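You operate a simulated robot arm through the tools that you are given. There is no shell and no other tool.

The job below is to be done with a simulated robot arm. You get a single attempt, and the scene is never put back.

JOB
Fit and clamp the gasket and spout that the card names.
Fine: shut both ring halves and turn the cam knob to TIGHT.

Only the result counts: the job must be done as asked and must still hold three seconds after the hand-in. Knocking over, shifting, dropping, spilling or breaking anything else fails it.

ROBOT AND FRAMES
A 6-joint arm with a two-finger parallel gripper, fixed in place. Base frame: the origin is on the floor under the middle of its stand, x ahead of it, y to its left, z up; the work surface is at about z = 0.88. Lengths are in m, angles in degrees, forces in N, time in s.
With the tool pointing down near the work surface it reaches from about 0.26 to 0.66 m from the base axis. Its first joint turns from -66.0 to 66.0 degrees. Payload 2.9 kg.
The tool frame sits at the grasp point between the pads (the TCP): z along the fingers, y along the line on which they close. The tips reach 0.03 m beyond it. The gripper opens to 0.11 m. The fingers are 0.02 m wide and 0.01 m thick; the gripper's body (0.048 by 0.112 m) begins 0.055 m behind the TCP.
Orientation is told as [roll, pitch, yaw] about the base's x, y, z axes, in that order, counted from this pose: with the fingers straight down and closing along the base's y, the tool's x points along the base's -x, its y along +y and its z along -z.

CONTROLS
- The arm moves only by the tool apply_moves. Its arguments are lists of equal length, an entry for each row: "linear": the shift along the tool's x, y, z in m, a list of three; "turn": the turn, a rotation vector about the tool's x, y, z in degrees, a list of three; "jaw": the finger opening in m, from 0 to 0.11. In form: {"linear": [[tx, ty, tz], ...], "turn": [[wx, wy, wz], ...], "jaw": [jaw, ...]}. A call has 1 to 20 rows; each row is the pose to reach, as a shift and turn from the pose commanded when the call began, along the tool's axes at that moment. Rows are played at 5 a second. More than 0.05 m and 8.6 degrees between two rows, or a gripper value outside its range, and nothing of the call is played. Where a pose cannot be reached the arm comes as near as it can. A force on the tool above 40 N (or 10 N above the force at the start of the call, whichever is more), or a blocked arm, ends the call early, and 0.2 s more pass. The fingers move at their own pace (about 0.108 m/s each) and stop on an object; they squeeze with about 45 N. The grip force told is the motor's: it shows also when the fingers shut on nothing. Time passes only in rows, and 0.2 s behind the last, so rows that repeat a pose let the fingers close. It gives the time, the measured TCP pose, the force on the tool (base axes), the opening and the grip force at its end, in the units of the frame above (readings bear some noise), with the torque about the TCP (base axes, N m) and any sound that the robot's microphone picked up.
- Cameras (640 x 400 px; columns grow to the right, rows downward): "scene" is fixed at [0.0756, 0.4266, 1.3956]; the picture's right is [-0.79, -0.61, 0.00], its down [-0.29, 0.38, -0.88] and it looks along [0.54, -0.69, -0.48] (base axes); focal length 301 px, centre (320, 200). "wrist" rides on the gripper at [0.072, 0.017, -0.103] in the tool frame; the picture's right is [-0.23, 0.97, 0.00], its down [-0.76, -0.18, -0.62] and it looks along [-0.61, -0.14, 0.78] (tool axes); focal length 222 px, centre (320, 200). There is no depth. A picture from a camera that has moved, and an enlarged one, comes with that camera's place and axes in the base frame and with its lens.
- capture(camera): a new picture of that camera. It takes no simulated time.
- close_up(camera, box): a new picture of the part [left, top, right, bottom] of that camera's present view, enlarged. It takes no simulated time.
- sign_off(): hands the job in; it is judged then, once.

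Nothing tells you positions but the pictures and the camera data. Unless the task says otherwise, let go and move clear before handing in.

The tools are called after ">>>" as a command line: name --argument value ..., lists and objects as JSON in quotes. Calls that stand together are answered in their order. apply_moves: Moves the arm, as the interface text tells. Its arguments: {"type":"object","properties":{"linear":{"type":"array","items":{"type":"array","items":{"type":"number"}}},"turn":{"type":"array","items":{"type":"array","items":{"type":"number"}}},"jaw":{"type":"array","items":{"type":"number"}}},"required":["linear","turn","jaw"]} The other tools are called the same way: capture (camera) takes a picture; close_up (camera, box) takes an enlarged picture of a part of a camera's view; sign_off () hands the job in.

At the start:

```text
t: 0.0
tcp_pos: [0.3537, -0.2446, 1.2589]
orientation: [0.0, 0.0, 0.0]
force: [-0.1, 0.0, 1.1]
wrist_torque: [0.03, 0.01, 0.02]
gripper_width: 0.1101
finger_force: 0.2
```

scene: 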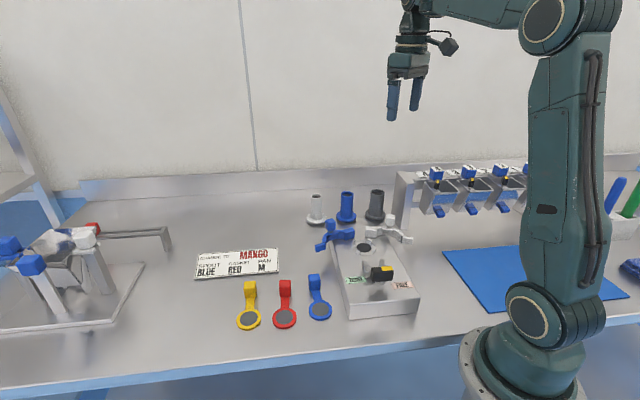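
wrist: 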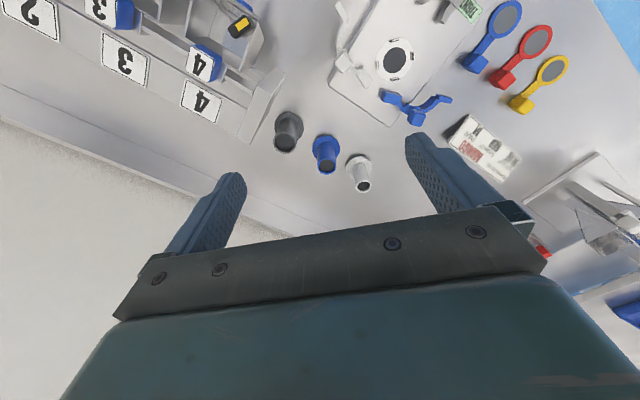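

I see a bench with a card, three gaskets with tabs (yellow, red, blue), three spouts (white, blue, grey), and a clamp fixture with a blue and a white ring half and a cam knob. I'll take enlarged pictures first to read the card and locate things.

>>> close_up --camera "scene" --box '[180, 230, 340, 330]'

>>> close_up --camera "scene" --box '[290, 180, 450, 330]'

>>> close_up --camera "wrist" --box '[260, 0, 580, 200]'

>>> close_up --camera "scene" --box '[390, 140, 550, 240]'

```text
4.00 times, centred on (260, 280) of scene
camera zoom: at [0.0756, 0.4266, 1.3956], right [-0.79, -0.61, 0.0], down [-0.29, 0.38, -0.88], along [0.54, -0.69, -0.48], focal length 1203 px, centre (560, -120)
```

zoom: 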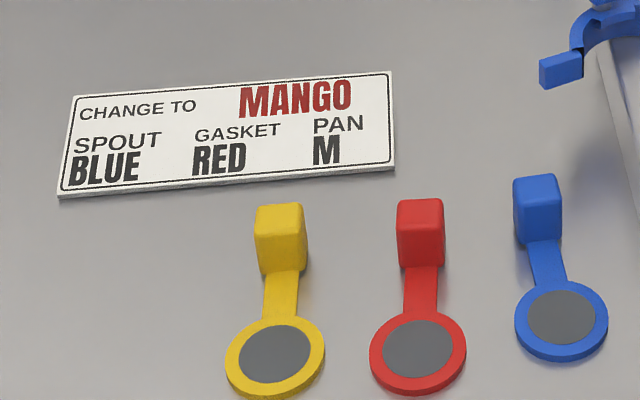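

```text
2.67 times, centred on (370, 255) of scene
camera zoom: at [0.0756, 0.4266, 1.3956], right [-0.79, -0.61, 0.0], down [-0.29, 0.38, -0.88], along [0.54, -0.69, -0.48], focal length 802 px, centre (187, 53)
```

zoom: 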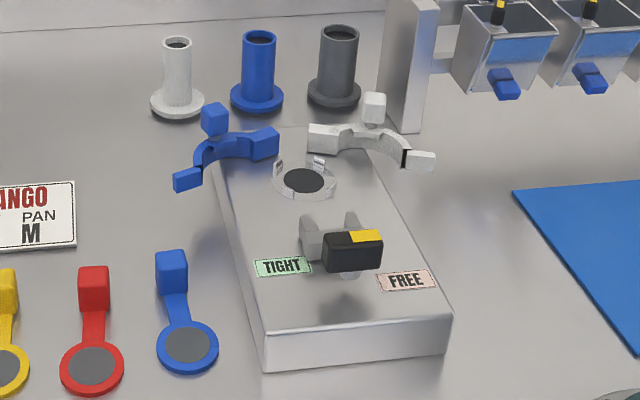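

```text
2.00 times, centred on (420, 100) of wrist
camera zoom: at [0.28, -0.2261, 1.3626], right [0.23, 0.97, 0.0], down [0.76, -0.18, 0.62], along [0.61, -0.14, -0.78], focal length 444 px, centre (120, 400)
```

zoom: 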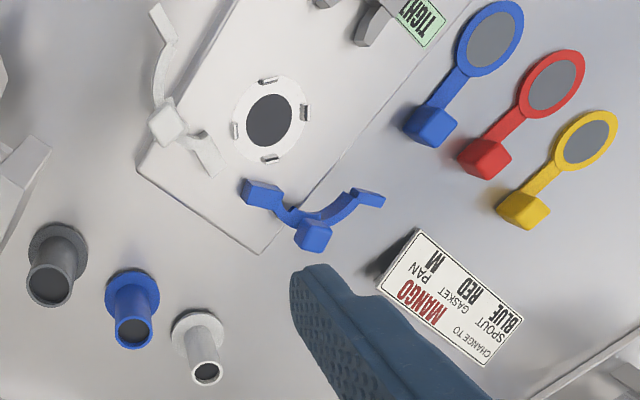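

```text
4.00 times, centred on (470, 190) of scene
camera zoom: at [0.0756, 0.4266, 1.3956], right [-0.79, -0.61, 0.0], down [-0.29, 0.38, -0.88], along [0.54, -0.69, -0.48], focal length 1203 px, centre (-280, 240)
```

zoom: 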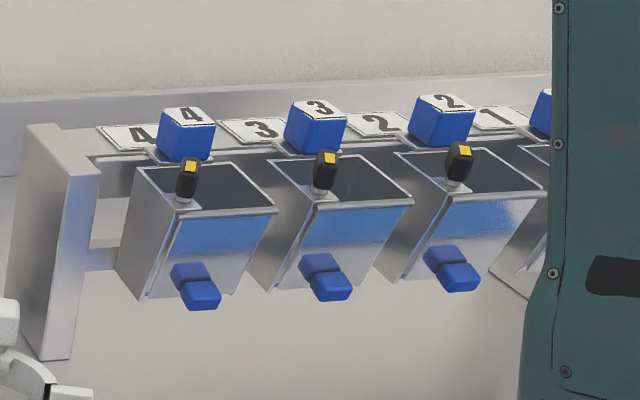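

The card asks for the BLUE spout and the RED gasket. The clamp fixture's port appears to be near (0.356, -0.115, 0.93). I'll zoom in further to work out how the fixture operates.

>>> close_up --camera "scene" --box '[310, 205, 420, 275]'

>>> close_up --camera "scene" --box '[330, 250, 430, 315]'

>>> close_up --camera "scene" --box '[295, 180, 395, 245]'

>>> close_up --camera "wrist" --box '[320, 0, 480, 100]'

```text
5.71 times, centred on (365, 240) of scene
camera zoom: at [0.0756, 0.4266, 1.3956], right [-0.79, -0.61, 0.0], down [-0.29, 0.38, -0.88], along [0.54, -0.69, -0.48], focal length 1719 px, centre (63, -29)
```

zoom: 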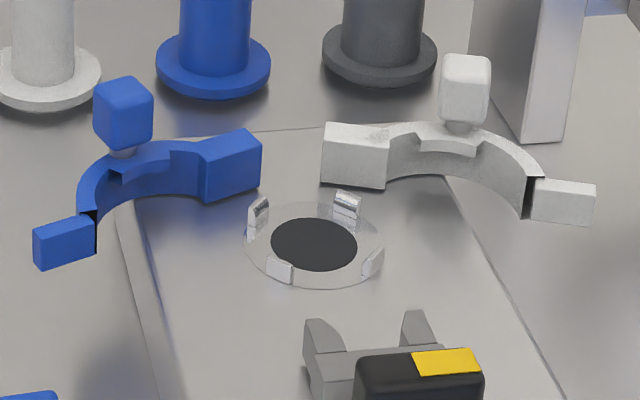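

```text
6.15 times, centred on (380, 282) of scene
camera zoom: at [0.0756, 0.4266, 1.3956], right [-0.79, -0.61, 0.0], down [-0.29, 0.38, -0.88], along [0.54, -0.69, -0.48], focal length 1851 px, centre (-49, -308)
```

zoom: 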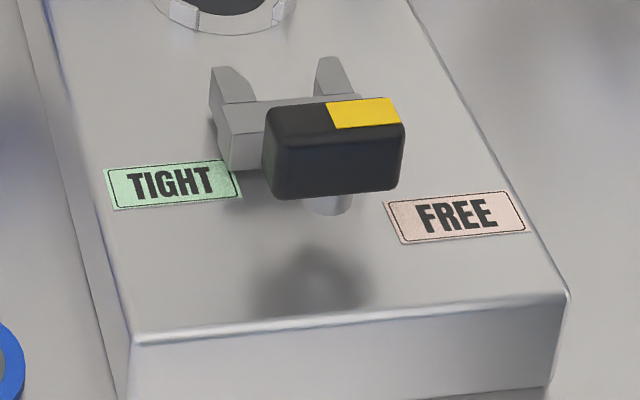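

```text
6.15 times, centred on (345, 212) of scene
camera zoom: at [0.0756, 0.4266, 1.3956], right [-0.79, -0.61, 0.0], down [-0.29, 0.38, -0.88], along [0.54, -0.69, -0.48], focal length 1851 px, centre (166, 123)
```

zoom: 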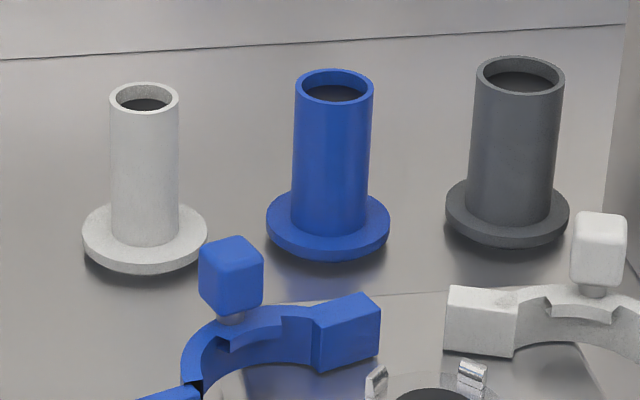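

```text
4.00 times, centred on (400, 50) of wrist
camera zoom: at [0.28, -0.2261, 1.3626], right [0.23, 0.97, 0.0], down [0.76, -0.18, 0.62], along [0.61, -0.14, -0.78], focal length 888 px, centre (0, 800)
```

zoom: 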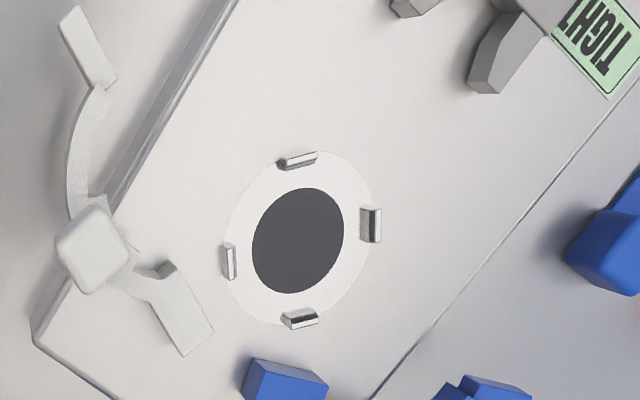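

The ring halves appear to be hinged at the back of the port. The cam knob has a fork, and its yellow mark currently points toward FREE. I'll move the wrist camera closer to the fixture for a better look.

>>> apply_moves --linear '[[0.008, 0.02, 0.02], [0.016, 0.042, 0.04], [0.024, 0.064, 0.06], [0.032, 0.086, 0.08], [0.04, 0.108, 0.1], [0.048, 0.13, 0.12], [0.0537, 0.1446, 0.139], [0.0537, 0.1446, 0.139]]' --turn '[[0, 0, 0], [0, 0, 0], [0, 0, 0], [0, 0, 0], [0, 0, 0], [0, 0, 0], [0, 0, 0], [0, 0, 0]]' --jaw '[0.11, 0.11, 0.11, 0.11, 0.11, 0.11, 0.11, 0.11]'

>>> capture --camera "wrist"

>>> capture --camera "scene"

```text
t: 1.8
tcp_pos: [0.2987, -0.0991, 1.1206]
orientation: [0.0, -0.1, 0.0]
force: [0.3, 0.3, -0.2]
wrist_torque: [-0.01, 0.01, 0.0]
gripper_width: 0.1103
finger_force: 0.0
```

```text
taken
camera wrist: at [0.2255, -0.0813, 1.2236], right [0.23, 0.97, 0.0], down [0.76, -0.18, 0.62], along [0.61, -0.14, -0.78], focal length 222 px, centre (320, 200)
```

wrist: 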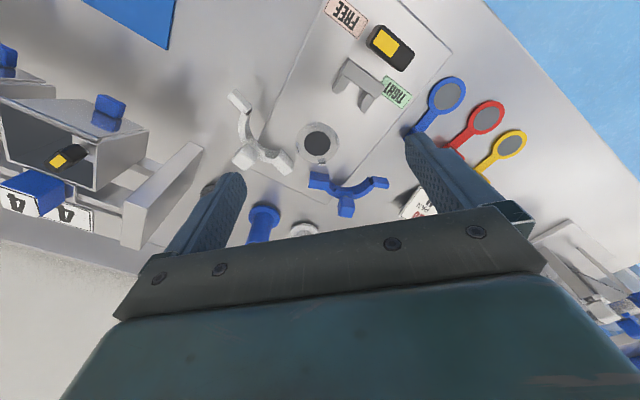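

```text
taken
```

scene: 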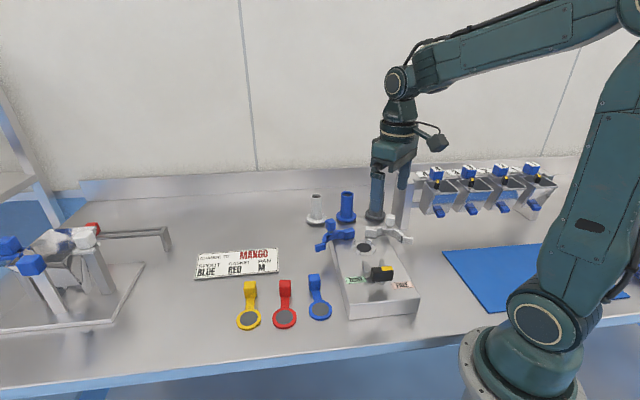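

Now I have a nearly overhead view of the fixture, the gaskets and the spouts. I'll zoom in to measure them.

>>> close_up --camera "wrist" --box '[220, 80, 420, 205]'

>>> close_up --camera "wrist" --box '[300, 0, 460, 100]'

>>> close_up --camera "wrist" --box '[390, 60, 550, 160]'

>>> close_up --camera "wrist" --box '[200, 140, 360, 240]'

```text
3.20 times, centred on (320, 142) of wrist
camera zoom: at [0.2255, -0.0813, 1.2236], right [0.23, 0.97, 0.0], down [0.76, -0.18, 0.62], along [0.61, -0.14, -0.78], focal length 711 px, centre (320, 384)
```

zoom: 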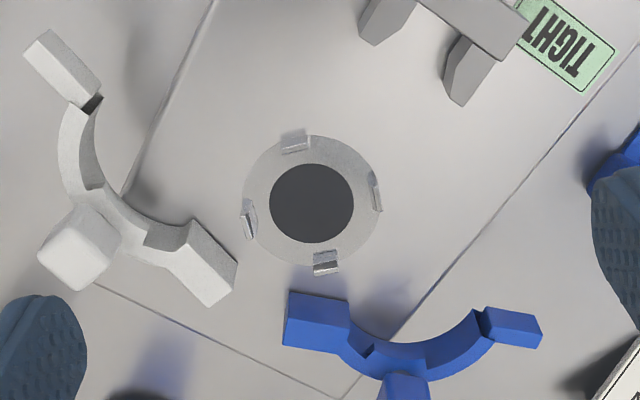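

```text
4.00 times, centred on (380, 50) of wrist
camera zoom: at [0.2255, -0.0813, 1.2236], right [0.23, 0.97, 0.0], down [0.76, -0.18, 0.62], along [0.61, -0.14, -0.78], focal length 888 px, centre (80, 800)
```

zoom: 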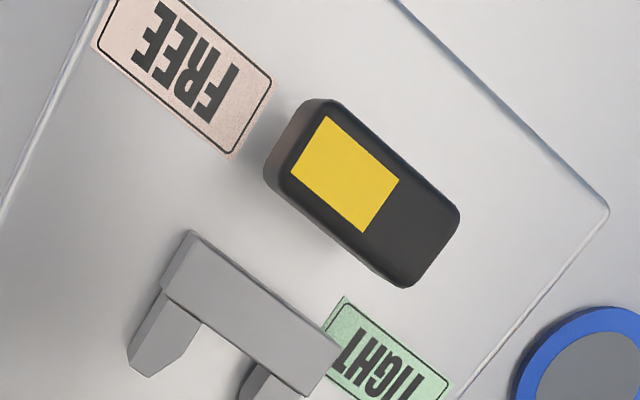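

```text
4.00 times, centred on (470, 110) of wrist
camera zoom: at [0.2255, -0.0813, 1.2236], right [0.23, 0.97, 0.0], down [0.76, -0.18, 0.62], along [0.61, -0.14, -0.78], focal length 888 px, centre (-280, 560)
```

zoom: 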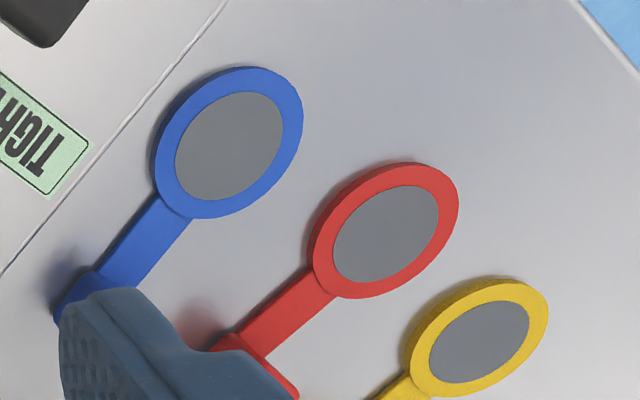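

```text
4.00 times, centred on (280, 190) of wrist
camera zoom: at [0.2255, -0.0813, 1.2236], right [0.23, 0.97, 0.0], down [0.76, -0.18, 0.62], along [0.61, -0.14, -0.78], focal length 888 px, centre (480, 240)
```

zoom: 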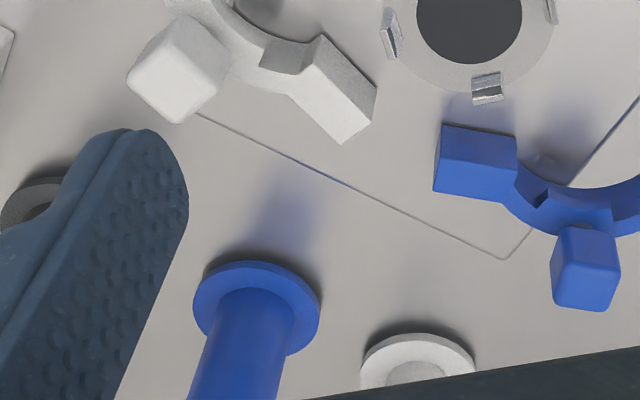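

From two views I place the port at about (0.355, -0.115, 0.93) and the blue spout at about (0.512, -0.274). The red gasket disc is near (0.392, 0.138), and the fixture's axis is turned about -45°. Next I'll move above the port, aligned with the fixture, for a close look.

>>> apply_moves --linear '[[-0.011, -0.003, 0.01], [-0.022, -0.006, 0.02], [-0.033, -0.009, 0.035], [-0.044, -0.012, 0.05], [-0.055, -0.0155, 0.07], [-0.055, -0.0155, 0.07]]' --turn '[[0, 0, 6.5], [0, 0, 13], [0, 0, 19.5], [0, 0, 26], [0, 0, 31.7], [0, 0, 31.7]]' --jaw '[0.11, 0.11, 0.11, 0.11, 0.11, 0.11]'

>>> capture --camera "wrist"

>>> close_up --camera "wrist" --box '[240, 60, 400, 160]'

>>> close_up --camera "wrist" --box '[200, 120, 440, 270]'

>>> close_up --camera "wrist" --box '[220, 0, 420, 125]'

```text
t: 3.2
tcp_pos: [0.3565, -0.1134, 1.051]
orientation: [0.1, 0.0, -31.8]
force: [0.5, -0.3, -0.4]
wrist_torque: [-0.05, -0.03, -0.02]
gripper_width: 0.11
finger_force: 0.0
```

```text
taken
camera wrist: at [0.3026, -0.0606, 1.1546], right [0.71, 0.71, 0.0], down [0.55, -0.55, 0.62], along [0.44, -0.44, -0.78], focal length 222 px, centre (320, 200)
```

wrist: 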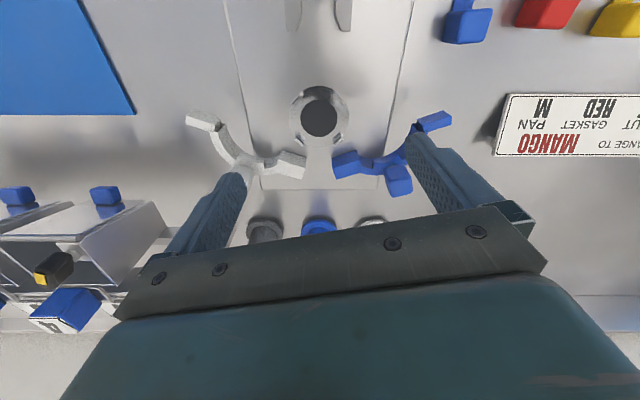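

```text
4.00 times, centred on (320, 110) of wrist
camera zoom: at [0.3026, -0.0606, 1.1546], right [0.71, 0.71, 0.0], down [0.55, -0.55, 0.62], along [0.44, -0.44, -0.78], focal length 888 px, centre (320, 560)
```

zoom: 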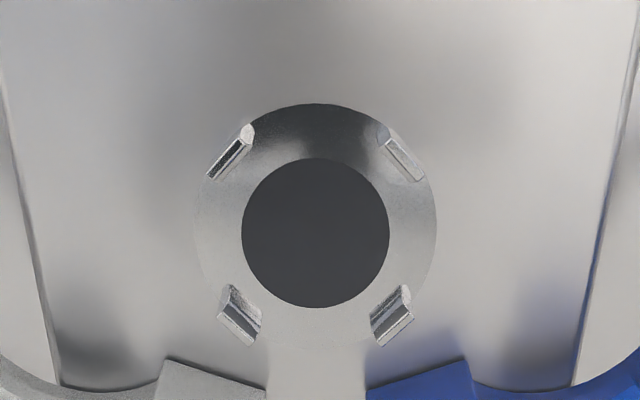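

```text
2.67 times, centred on (320, 195) of wrist
camera zoom: at [0.3026, -0.0606, 1.1546], right [0.71, 0.71, 0.0], down [0.55, -0.55, 0.62], along [0.44, -0.44, -0.78], focal length 592 px, centre (320, 213)
```

zoom: 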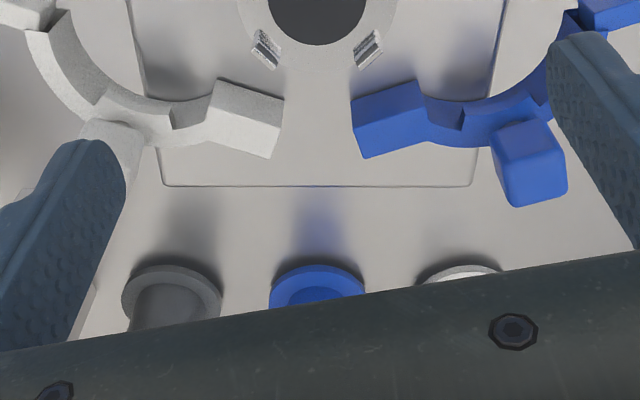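

```text
3.20 times, centred on (320, 62) of wrist
camera zoom: at [0.3026, -0.0606, 1.1546], right [0.71, 0.71, 0.0], down [0.55, -0.55, 0.62], along [0.44, -0.44, -0.78], focal length 711 px, centre (320, 640)
```

zoom: 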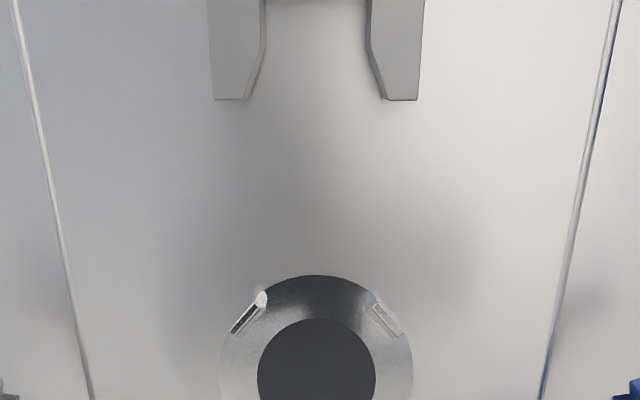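

The wrist is now aligned with the fixture, whose axis is at -45° in this view. I'll zoom in on the centring posts, the ring halves and the fork.

>>> close_up --camera "wrist" --box '[280, 80, 360, 150]'

>>> close_up --camera "wrist" --box '[325, 100, 460, 205]'

>>> close_up --camera "wrist" --box '[180, 100, 315, 205]'

>>> close_up --camera "scene" --box '[315, 205, 415, 265]'

```text
5.71 times, centred on (320, 115) of wrist
camera zoom: at [0.3026, -0.0606, 1.1546], right [0.71, 0.71, 0.0], down [0.55, -0.55, 0.62], along [0.44, -0.44, -0.78], focal length 1269 px, centre (320, 686)
```

zoom: 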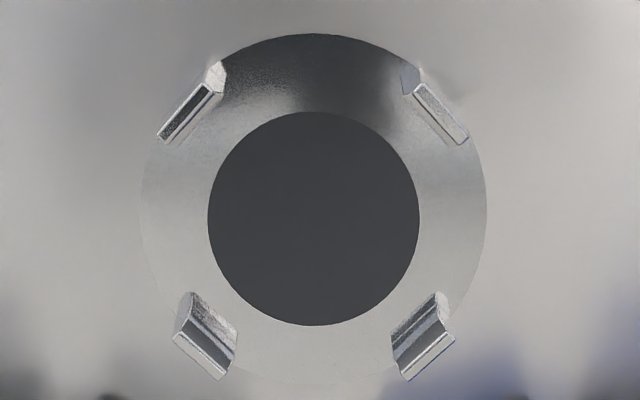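

```text
3.81 times, centred on (392, 152) of wrist
camera zoom: at [0.3026, -0.0606, 1.1546], right [0.71, 0.71, 0.0], down [0.55, -0.55, 0.62], along [0.44, -0.44, -0.78], focal length 846 px, centre (44, 381)
```

zoom: 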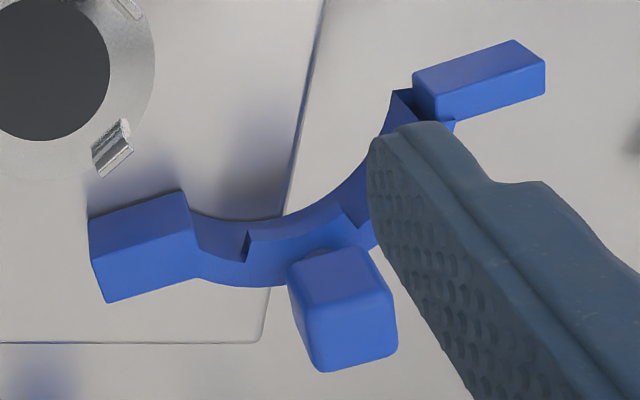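

```text
3.81 times, centred on (248, 152) of wrist
camera zoom: at [0.3026, -0.0606, 1.1546], right [0.71, 0.71, 0.0], down [0.55, -0.55, 0.62], along [0.44, -0.44, -0.78], focal length 846 px, centre (596, 381)
```

zoom: 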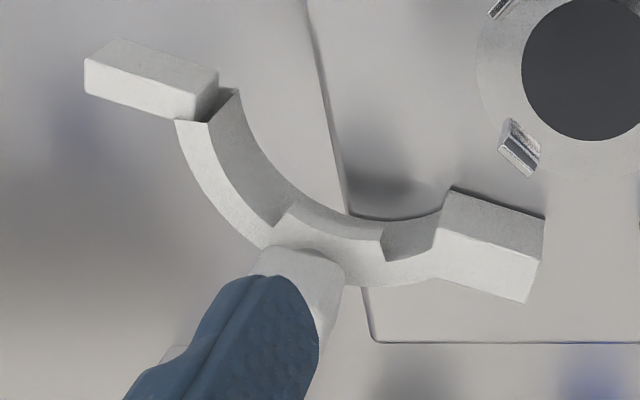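

```text
6.40 times, centred on (365, 235) of scene
camera zoom: at [0.0756, 0.4266, 1.3956], right [-0.79, -0.61, 0.0], down [-0.29, 0.38, -0.88], along [0.54, -0.69, -0.48], focal length 1925 px, centre (32, -24)
```

zoom: 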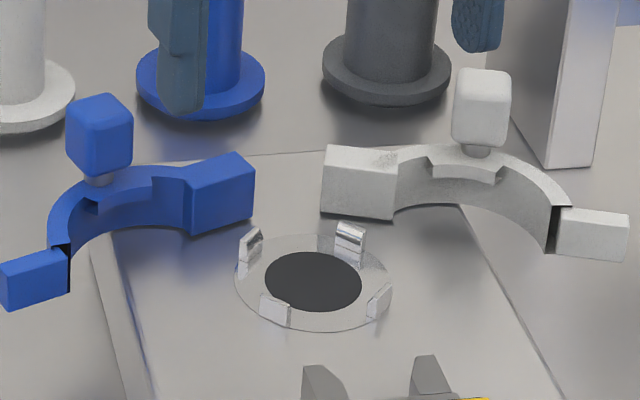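

The four posts have inner faces at a radius of about 0.025 with inward chamfers, so they centre the gasket. The ring halves' inner radius of about 0.033 fits the spout flange. I need finer views of the ring profile, the gasket handles and the spout flange before I handle anything.

>>> close_up --camera "scene" --box '[312, 215, 362, 255]'

>>> close_up --camera "scene" --box '[360, 210, 415, 255]'

>>> close_up --camera "scene" --box '[265, 270, 335, 335]'

>>> close_up --camera "scene" --box '[350, 255, 420, 300]'

```text
10.00 times, centred on (337, 235) of scene
camera zoom: at [0.0756, 0.4266, 1.3956], right [-0.79, -0.61, 0.0], down [-0.29, 0.38, -0.88], along [0.54, -0.69, -0.48], focal length 3008 px, centre (150, -150)
```

zoom: 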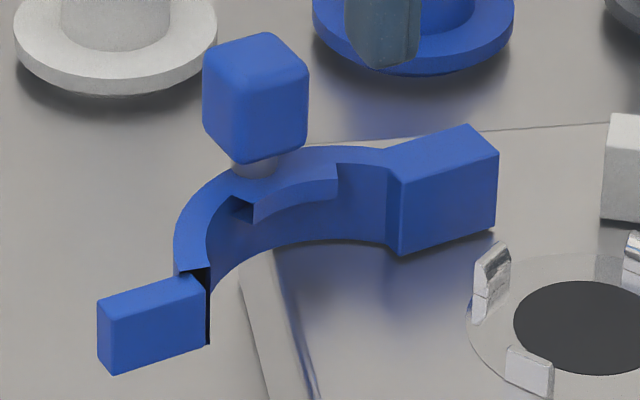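

```text
8.89 times, centred on (388, 232) of scene
camera zoom: at [0.0756, 0.4266, 1.3956], right [-0.79, -0.61, 0.0], down [-0.29, 0.38, -0.88], along [0.54, -0.69, -0.48], focal length 2674 px, centre (-280, -89)
```

zoom: 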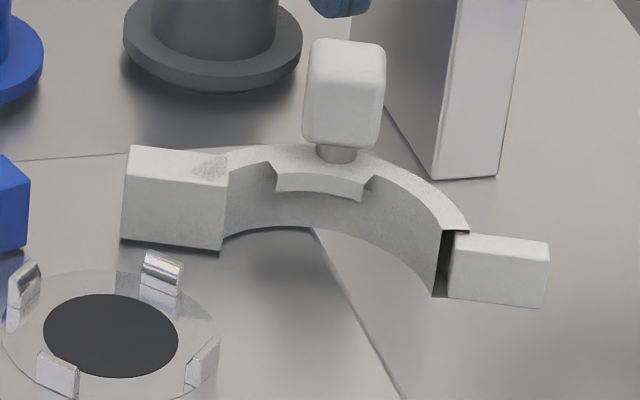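

```text
6.15 times, centred on (300, 302) of scene
camera zoom: at [0.0756, 0.4266, 1.3956], right [-0.79, -0.61, 0.0], down [-0.29, 0.38, -0.88], along [0.54, -0.69, -0.48], focal length 1851 px, centre (443, -431)
```

zoom: 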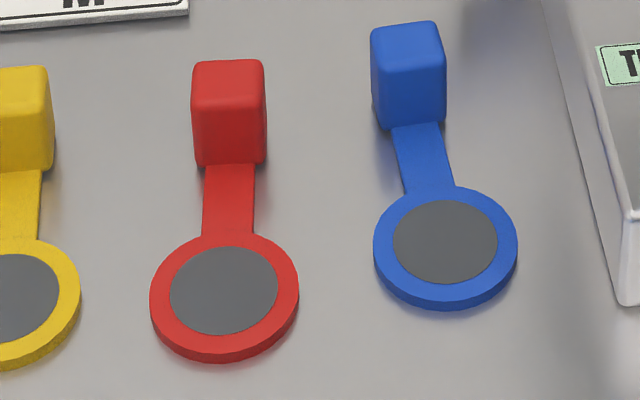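

```text
8.89 times, centred on (385, 278) of scene
camera zoom: at [0.0756, 0.4266, 1.3956], right [-0.79, -0.61, 0.0], down [-0.29, 0.38, -0.88], along [0.54, -0.69, -0.48], focal length 2674 px, centre (-258, -489)
```

zoom: 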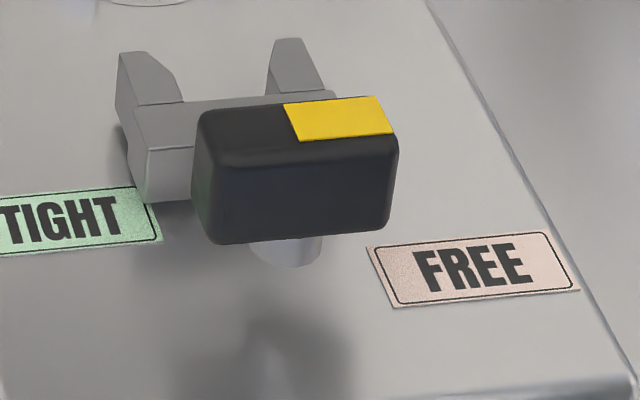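

The geometry is now clear. The gasket's arm should point to the back, between the two hinge blocks. The halves swing about 63° on their hinges, and the knob must turn from FREE to TIGHT. I'll now move above the red gasket's handle cube, near (0.44, 0.083), for a close look.

>>> apply_moves --linear '[[0.005, 0.035, 0.0], [0.01, 0.07, 0.0], [0.015, 0.105, 0.0], [0.02, 0.14, 0.005], [0.025, 0.175, 0.015], [0.0307, 0.2114, 0.03], [0.0307, 0.2114, 0.03]]' --turn '[[0, 0, 3], [0, 0, 6], [0, 0, 9], [0, 0, 12], [0, 0, 15], [0, 0, 16.8], [0, 0, 16.8]]' --jaw '[0.11, 0.11, 0.11, 0.11, 0.11, 0.11, 0.11]'

>>> capture --camera "wrist"

>>> close_up --camera "wrist" --box '[240, 50, 400, 150]'

```text
t: 4.8
tcp_pos: [0.4429, 0.0786, 1.0193]
orientation: [0.1, 0.1, -48.6]
force: [-0.3, 0.2, -0.4]
wrist_torque: [0.0, -0.03, 0.03]
gripper_width: 0.1099
finger_force: 0.0
```

```text
taken
camera wrist: at [0.4068, 0.1459, 1.1229], right [0.88, 0.47, 0.0], down [0.37, -0.69, 0.62], along [0.3, -0.55, -0.78], focal length 222 px, centre (320, 200)
```

wrist: 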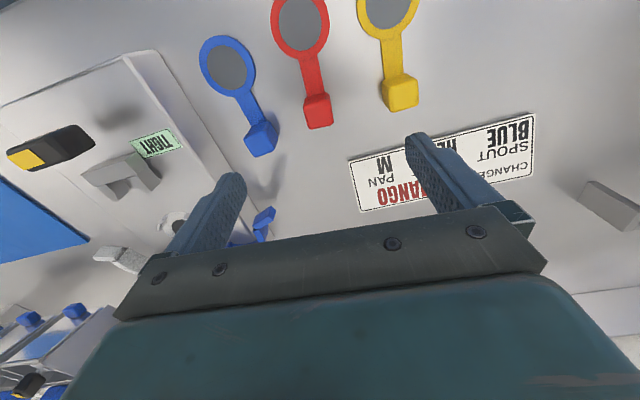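

```text
4.00 times, centred on (320, 100) of wrist
camera zoom: at [0.4068, 0.1459, 1.1229], right [0.88, 0.47, 0.0], down [0.37, -0.69, 0.62], along [0.3, -0.55, -0.78], focal length 888 px, centre (320, 600)
```

zoom: 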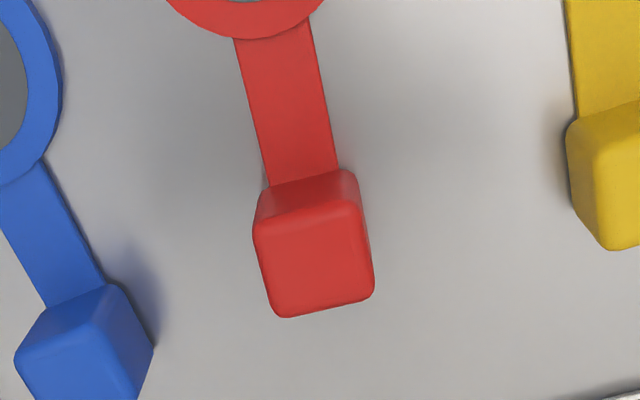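

The red cube's top is at about z = 0.91 and its arm points at -49.5°. The blue and yellow cubes are about 6 cm to either side, so I'll narrow the jaw to 0.05 before descending over the red cube.

>>> apply_moves --linear '[[0.0046, 0.0003, 0.0], [0.0046, 0.0003, 0.0], [0.0046, 0.0003, 0.02], [0.0046, 0.0003, 0.04], [0.0046, 0.0003, 0.05]]' --turn '[[0, 0, 1], [0, 0, 1], [0, 0, 1], [0, 0, 1], [0, 0, 1]]' --jaw '[0.08, 0.05, 0.05, 0.05, 0.05]'

>>> capture --camera "wrist"

>>> close_up --camera "wrist" --box '[240, 50, 400, 200]'

```text
t: 6.0
tcp_pos: [0.4357, 0.0822, 0.9687]
orientation: [0.0, 0.0, -49.6]
force: [0.4, 0.4, -0.3]
wrist_torque: [-0.03, 0.0, -0.04]
gripper_width: 0.0499
finger_force: 0.0
```

```text
taken
camera wrist: at [0.4015, 0.1508, 1.0713], right [0.89, 0.46, 0.0], down [0.36, -0.69, 0.62], along [0.29, -0.55, -0.78], focal length 222 px, centre (320, 200)
```

wrist: 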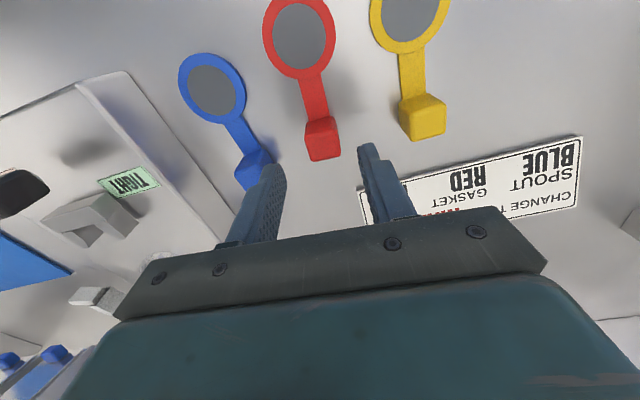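

```text
2.67 times, centred on (320, 125) of wrist
camera zoom: at [0.4015, 0.1508, 1.0713], right [0.89, 0.46, 0.0], down [0.36, -0.69, 0.62], along [0.29, -0.55, -0.78], focal length 592 px, centre (320, 400)
```

zoom: 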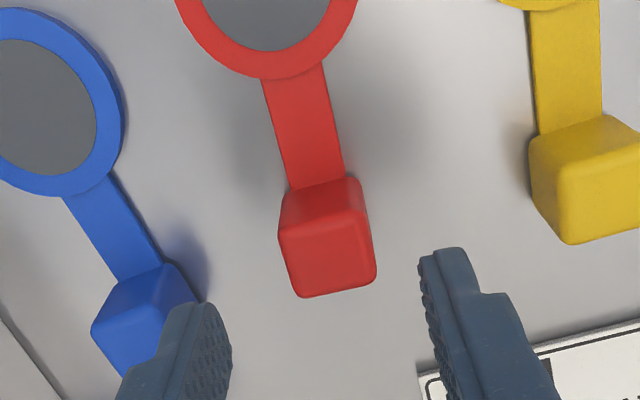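

The jaw straddles the red cube with the yaw aligned. The cube sits about 3 mm toward the tool's +y, so I'll correct for that, descend and close.

>>> apply_moves --linear '[[0.0, 0.0028, 0.005], [0.0, 0.0028, 0.02], [0.0, 0.0028, 0.035], [0.0, 0.0028, 0.047], [0.0, 0.0028, 0.047], [0.0, 0.0028, 0.047], [0.0, 0.0028, 0.047], [0.0, 0.0028, 0.047]]' --turn '[[0, 0, 0], [0, 0, 0], [0, 0, 0], [0, 0, 0], [0, 0, 0], [0, 0, 0], [0, 0, 0], [0, 0, 0]]' --jaw '[0.05, 0.05, 0.05, 0.05, 0.05, 0.035, 0.02, 0.02]'

>>> capture --camera "wrist"

>>> close_up --camera "scene" --box '[230, 230, 360, 335]'

```text
t: 7.8
tcp_pos: [0.4377, 0.086, 0.9216]
orientation: [0.0, 0.0, -49.5]
force: [0.0, 0.2, 0.5]
wrist_torque: [-0.02, 0.0, 0.01]
gripper_width: 0.025
finger_force: 44.3
```

```text
taken
camera wrist: at [0.4028, 0.1534, 1.0255], right [0.89, 0.46, 0.0], down [0.36, -0.69, 0.62], along [0.29, -0.55, -0.78], focal length 222 px, centre (320, 200)
```

wrist: 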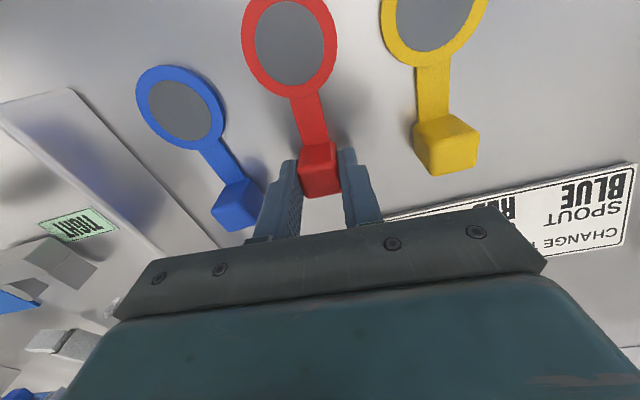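

```text
3.81 times, centred on (295, 282) of scene
camera zoom: at [0.0756, 0.4266, 1.3956], right [-0.79, -0.61, 0.0], down [-0.29, 0.38, -0.88], along [0.54, -0.69, -0.48], focal length 1146 px, centre (415, -114)
```

zoom: 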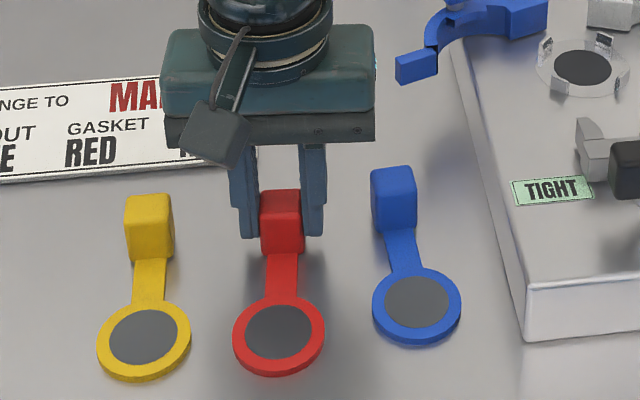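

The red cube is gripped at 0.025 wide. I'll zoom in to measure the disc's place in the tool frame, then lift.

>>> close_up --camera "wrist" --box '[210, 0, 370, 100]'

>>> apply_moves --linear '[[0.0, 0.0, -0.01], [0.0, 0.0, -0.03], [0.0, 0.0, -0.06], [0.0, 0.0, -0.09], [0.0, 0.0, -0.13], [0.0, 0.0, -0.13]]' --turn '[[0, 0, 0], [0, 0, 0], [0, 0, 0], [0, 0, 0], [0, 0, 0], [0, 0, 0]]' --jaw '[0.02, 0.02, 0.02, 0.02, 0.02, 0.02]'

>>> close_up --camera "wrist" --box '[210, 0, 370, 100]'

>>> capture --camera "scene"

```text
4.00 times, centred on (290, 50) of wrist
camera zoom: at [0.4028, 0.1534, 1.0255], right [0.89, 0.46, 0.0], down [0.36, -0.69, 0.62], along [0.29, -0.55, -0.78], focal length 888 px, centre (440, 800)
```

zoom: 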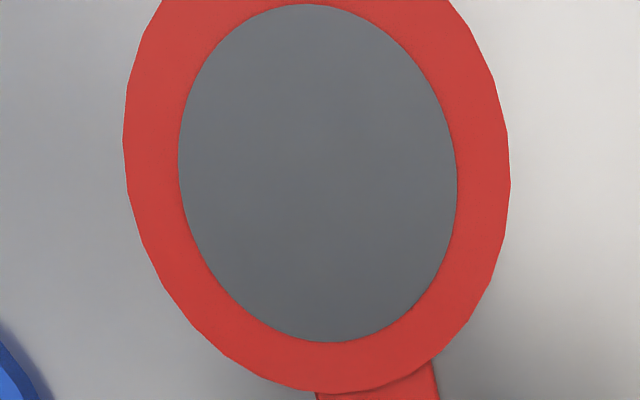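

```text
t: 9.2
tcp_pos: [0.4373, 0.0886, 1.0517]
orientation: [0.0, 0.0, -49.5]
force: [0.3, 0.6, -0.5]
wrist_torque: [0.0, -0.01, -0.01]
gripper_width: 0.0247
finger_force: 44.9
```

```text
4.00 times, centred on (290, 50) of wrist
camera zoom: at [0.402, 0.1553, 1.1558], right [0.89, 0.46, 0.0], down [0.36, -0.69, 0.62], along [0.29, -0.55, -0.78], focal length 888 px, centre (440, 800)
```

zoom: 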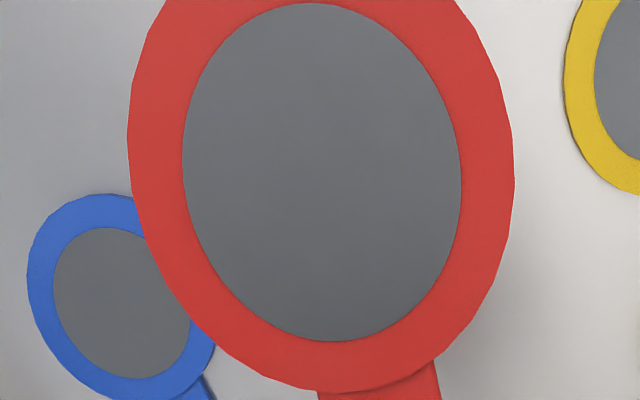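

```text
taken
```

scene: 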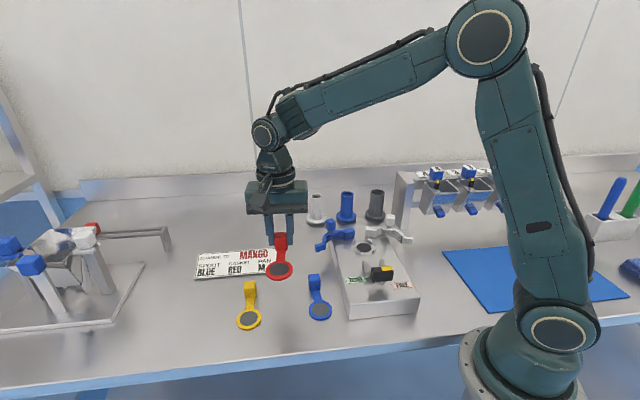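

The disc is held at tool x = +0.066. At the port that would put my fingers almost against the hinge blocks, so I'll set the gasket back on the table and regrip about 5 mm further back on the cube.

>>> apply_moves --linear '[[0.0, 0.0, 0.04], [0.0, 0.0, 0.08], [0.0, 0.0, 0.11], [0.0, 0.0, 0.125], [0.0, 0.0, 0.1295], [0.0, 0.0, 0.1295], [0.0, 0.0, 0.1295]]' --turn '[[0, 0, 0], [0, 0, 0], [0, 0, 0], [0, 0, 0], [0, 0, 0], [0, 0, 0], [0, 0, 0]]' --jaw '[0.02, 0.02, 0.02, 0.02, 0.02, 0.02, 0.035]'

>>> close_up --camera "wrist" --box '[210, 50, 410, 200]'

```text
t: 10.8
tcp_pos: [0.4403, 0.0879, 0.9231]
orientation: [0.0, 0.0, -49.5]
force: [0.7, -0.7, 0.5]
wrist_torque: [0.01, 0.0, -0.02]
gripper_width: 0.0352
finger_force: 0.1
```

```text
2.67 times, centred on (310, 125) of wrist
camera zoom: at [0.4047, 0.155, 1.0272], right [0.89, 0.46, 0.0], down [0.36, -0.69, 0.62], along [0.29, -0.55, -0.78], focal length 592 px, centre (347, 400)
```

zoom: 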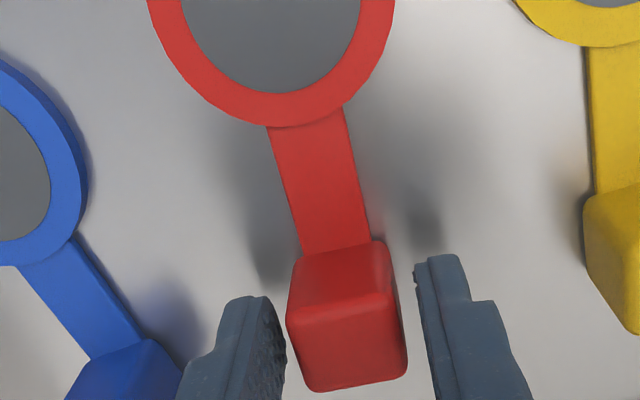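

The gasket is back on the table and released. I'll shift 5 mm outward along the arm, close and lift again.

>>> apply_moves --linear '[[-0.005, 0.0, 0.0], [-0.005, 0.0, 0.0], [-0.005, 0.0, 0.0], [-0.005, 0.0, 0.0], [-0.005, 0.0, 0.0], [-0.005, 0.0, -0.02], [-0.005, 0.0, -0.06], [-0.005, 0.0, -0.1], [-0.005, 0.0, -0.13], [-0.005, 0.0, -0.13]]' --turn '[[0, 0, 0], [0, 0, 0], [0, 0, 0], [0, 0, 0], [0, 0, 0], [0, 0, 0], [0, 0, 0], [0, 0, 0], [0, 0, 0], [0, 0, 0]]' --jaw '[0.035, 0.035, 0.02, 0.02, 0.02, 0.02, 0.02, 0.02, 0.02, 0.02]'

>>> close_up --camera "wrist" --box '[210, 0, 370, 100]'

>>> capture --camera "wrist"

```text
t: 13.0
tcp_pos: [0.4417, 0.0854, 1.0527]
orientation: [0.0, 0.1, -49.4]
force: [0.1, 0.0, -0.1]
wrist_torque: [-0.02, 0.02, 0.0]
gripper_width: 0.0246
finger_force: 44.9
```

```text
4.00 times, centred on (290, 50) of wrist
camera zoom: at [0.4068, 0.152, 1.1563], right [0.89, 0.46, 0.0], down [0.36, -0.69, 0.62], along [0.29, -0.55, -0.78], focal length 888 px, centre (440, 800)
```

zoom: 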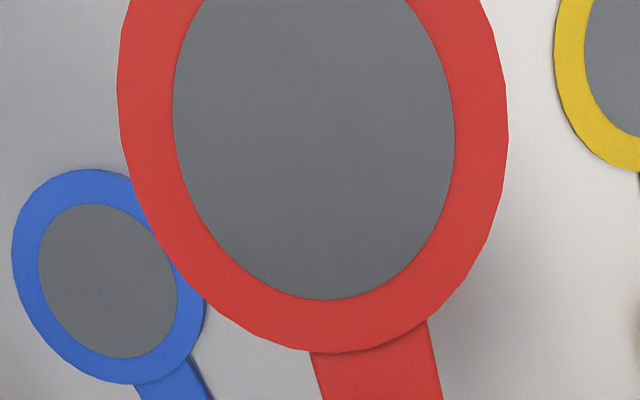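

```text
taken
camera wrist: at [0.4068, 0.152, 1.1563], right [0.89, 0.46, 0.0], down [0.36, -0.69, 0.62], along [0.29, -0.55, -0.78], focal length 222 px, centre (320, 200)
```

wrist: 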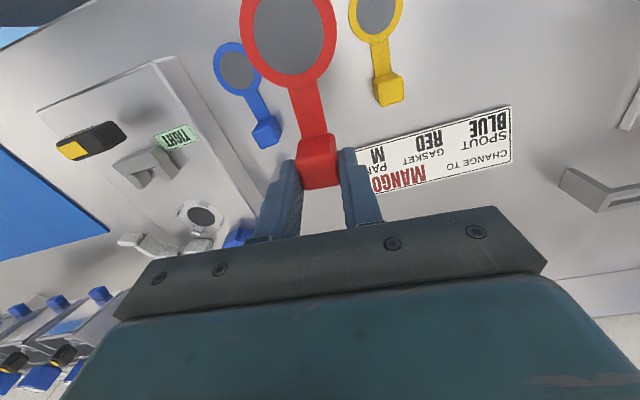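

The gasket is held firmly, with the disc centre at tool (0.071, 0.001). Now I'll carry it over the port, raised for clearance, and turn to the fixture's axis (yaw -45°).

>>> apply_moves --linear '[[-0.01, -0.012, -0.02], [-0.034, -0.04, -0.02], [-0.06, -0.068, -0.02], [-0.086, -0.098, -0.02], [-0.112, -0.127, -0.02], [-0.14, -0.159, -0.02], [-0.16, -0.181, -0.02], [-0.1682, -0.191, -0.02], [-0.1682, -0.191, -0.02]]' --turn '[[0, 0, 0], [0, 0, -0.6], [0, 0, -1.2], [0, 0, -1.9], [0, 0, -2.6], [0, 0, -3.3], [0, 0, -4.0], [0, 0, -4.5], [0, 0, -4.5]]' --jaw '[0.02, 0.02, 0.02, 0.02, 0.02, 0.02, 0.02, 0.02, 0.02]'

>>> capture --camera "wrist"

>>> close_up --camera "wrist" --box '[210, 0, 370, 100]'

>>> close_up --camera "scene" --box '[300, 180, 420, 280]'

```text
t: 15.0
tcp_pos: [0.4073, -0.1692, 1.0718]
orientation: [-0.1, -0.1, -44.9]
force: [0.7, 0.5, 0.0]
wrist_torque: [-0.01, -0.03, -0.02]
gripper_width: 0.0247
finger_force: 45.0
```

```text
taken
camera wrist: at [0.3674, -0.1052, 1.1752], right [0.85, 0.53, 0.0], down [0.41, -0.66, 0.62], along [0.33, -0.53, -0.78], focal length 222 px, centre (320, 200)
```

wrist: 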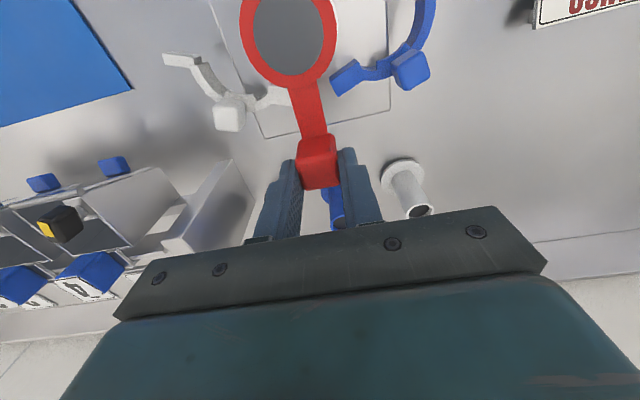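

```text
4.00 times, centred on (290, 50) of wrist
camera zoom: at [0.3674, -0.1052, 1.1752], right [0.85, 0.53, 0.0], down [0.41, -0.66, 0.62], along [0.33, -0.53, -0.78], focal length 888 px, centre (440, 800)
```

zoom: 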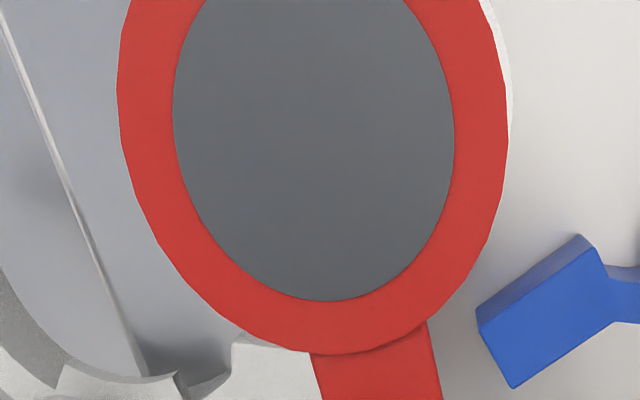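

```text
4.00 times, centred on (360, 230) of scene
camera zoom: at [0.0756, 0.4266, 1.3956], right [-0.79, -0.61, 0.0], down [-0.29, 0.38, -0.88], along [0.54, -0.69, -0.48], focal length 1203 px, centre (160, 80)
```

zoom: 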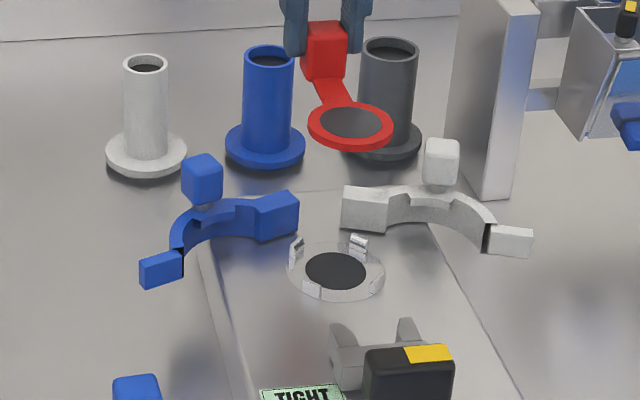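

The disc is above the port and hides it in the wrist view. From the hinge-block corners I estimate an offset of about 2 mm sideways. I'll correct that and descend to just above the posts, then look again.

>>> apply_moves --linear '[[0.0005, 0.002, 0.01], [0.0005, 0.002, 0.03], [0.0005, 0.002, 0.05], [0.0005, 0.002, 0.065], [0.0005, 0.002, 0.077], [0.0005, 0.002, 0.077]]' --turn '[[0, 0, 0], [0, 0, 0], [0, 0, 0], [0, 0, 0], [0, 0, 0], [0, 0, 0]]' --jaw '[0.02, 0.02, 0.02, 0.02, 0.02, 0.02]'

>>> close_up --camera "wrist" --box '[210, 0, 370, 100]'

>>> capture --camera "wrist"

>>> close_up --camera "scene" --box '[330, 215, 400, 265]'

```text
t: 16.4
tcp_pos: [0.4085, -0.1689, 0.9958]
orientation: [0.1, 0.0, -44.9]
force: [0.4, 0.6, -0.1]
wrist_torque: [-0.01, -0.01, -0.01]
gripper_width: 0.0247
finger_force: 45.5
```

```text
4.00 times, centred on (290, 50) of wrist
camera zoom: at [0.3684, -0.1043, 1.0998], right [0.85, 0.53, 0.0], down [0.41, -0.66, 0.62], along [0.33, -0.53, -0.78], focal length 888 px, centre (440, 800)
```

zoom: 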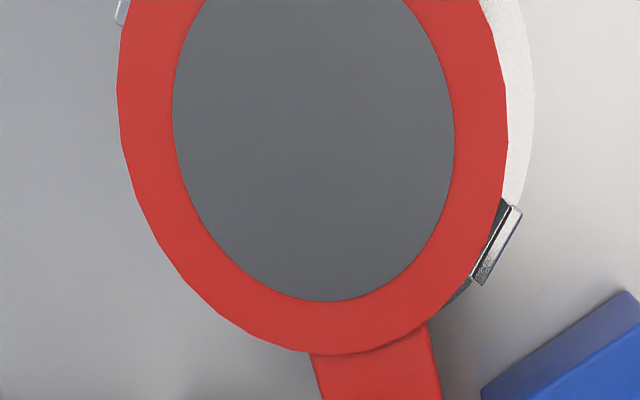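

```text
taken
camera wrist: at [0.3684, -0.1043, 1.0998], right [0.85, 0.53, 0.0], down [0.41, -0.66, 0.62], along [0.33, -0.53, -0.78], focal length 222 px, centre (320, 200)
```

wrist: 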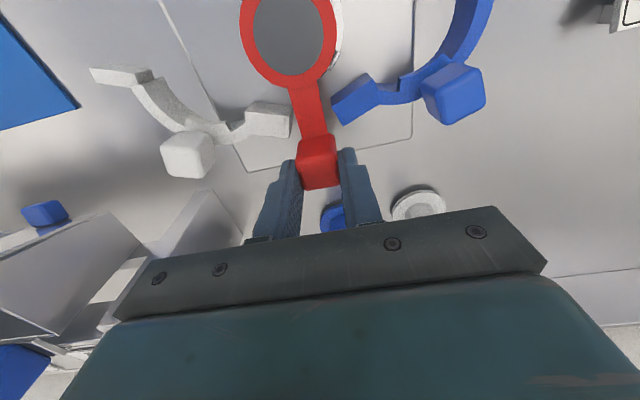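

```text
8.00 times, centred on (365, 240) of scene
camera zoom: at [0.0756, 0.4266, 1.3956], right [-0.79, -0.61, 0.0], down [-0.29, 0.38, -0.88], along [0.54, -0.69, -0.48], focal length 2406 px, centre (-40, -120)
```

zoom: 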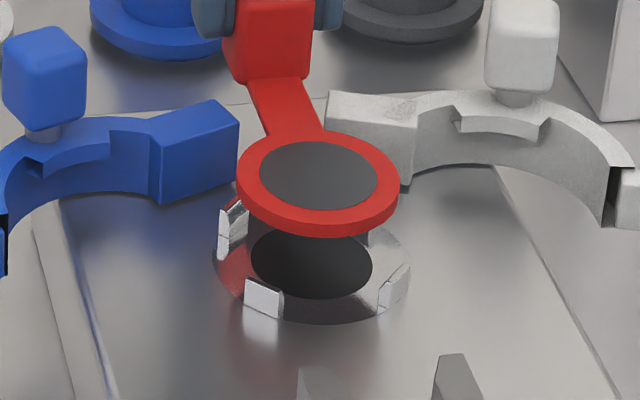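

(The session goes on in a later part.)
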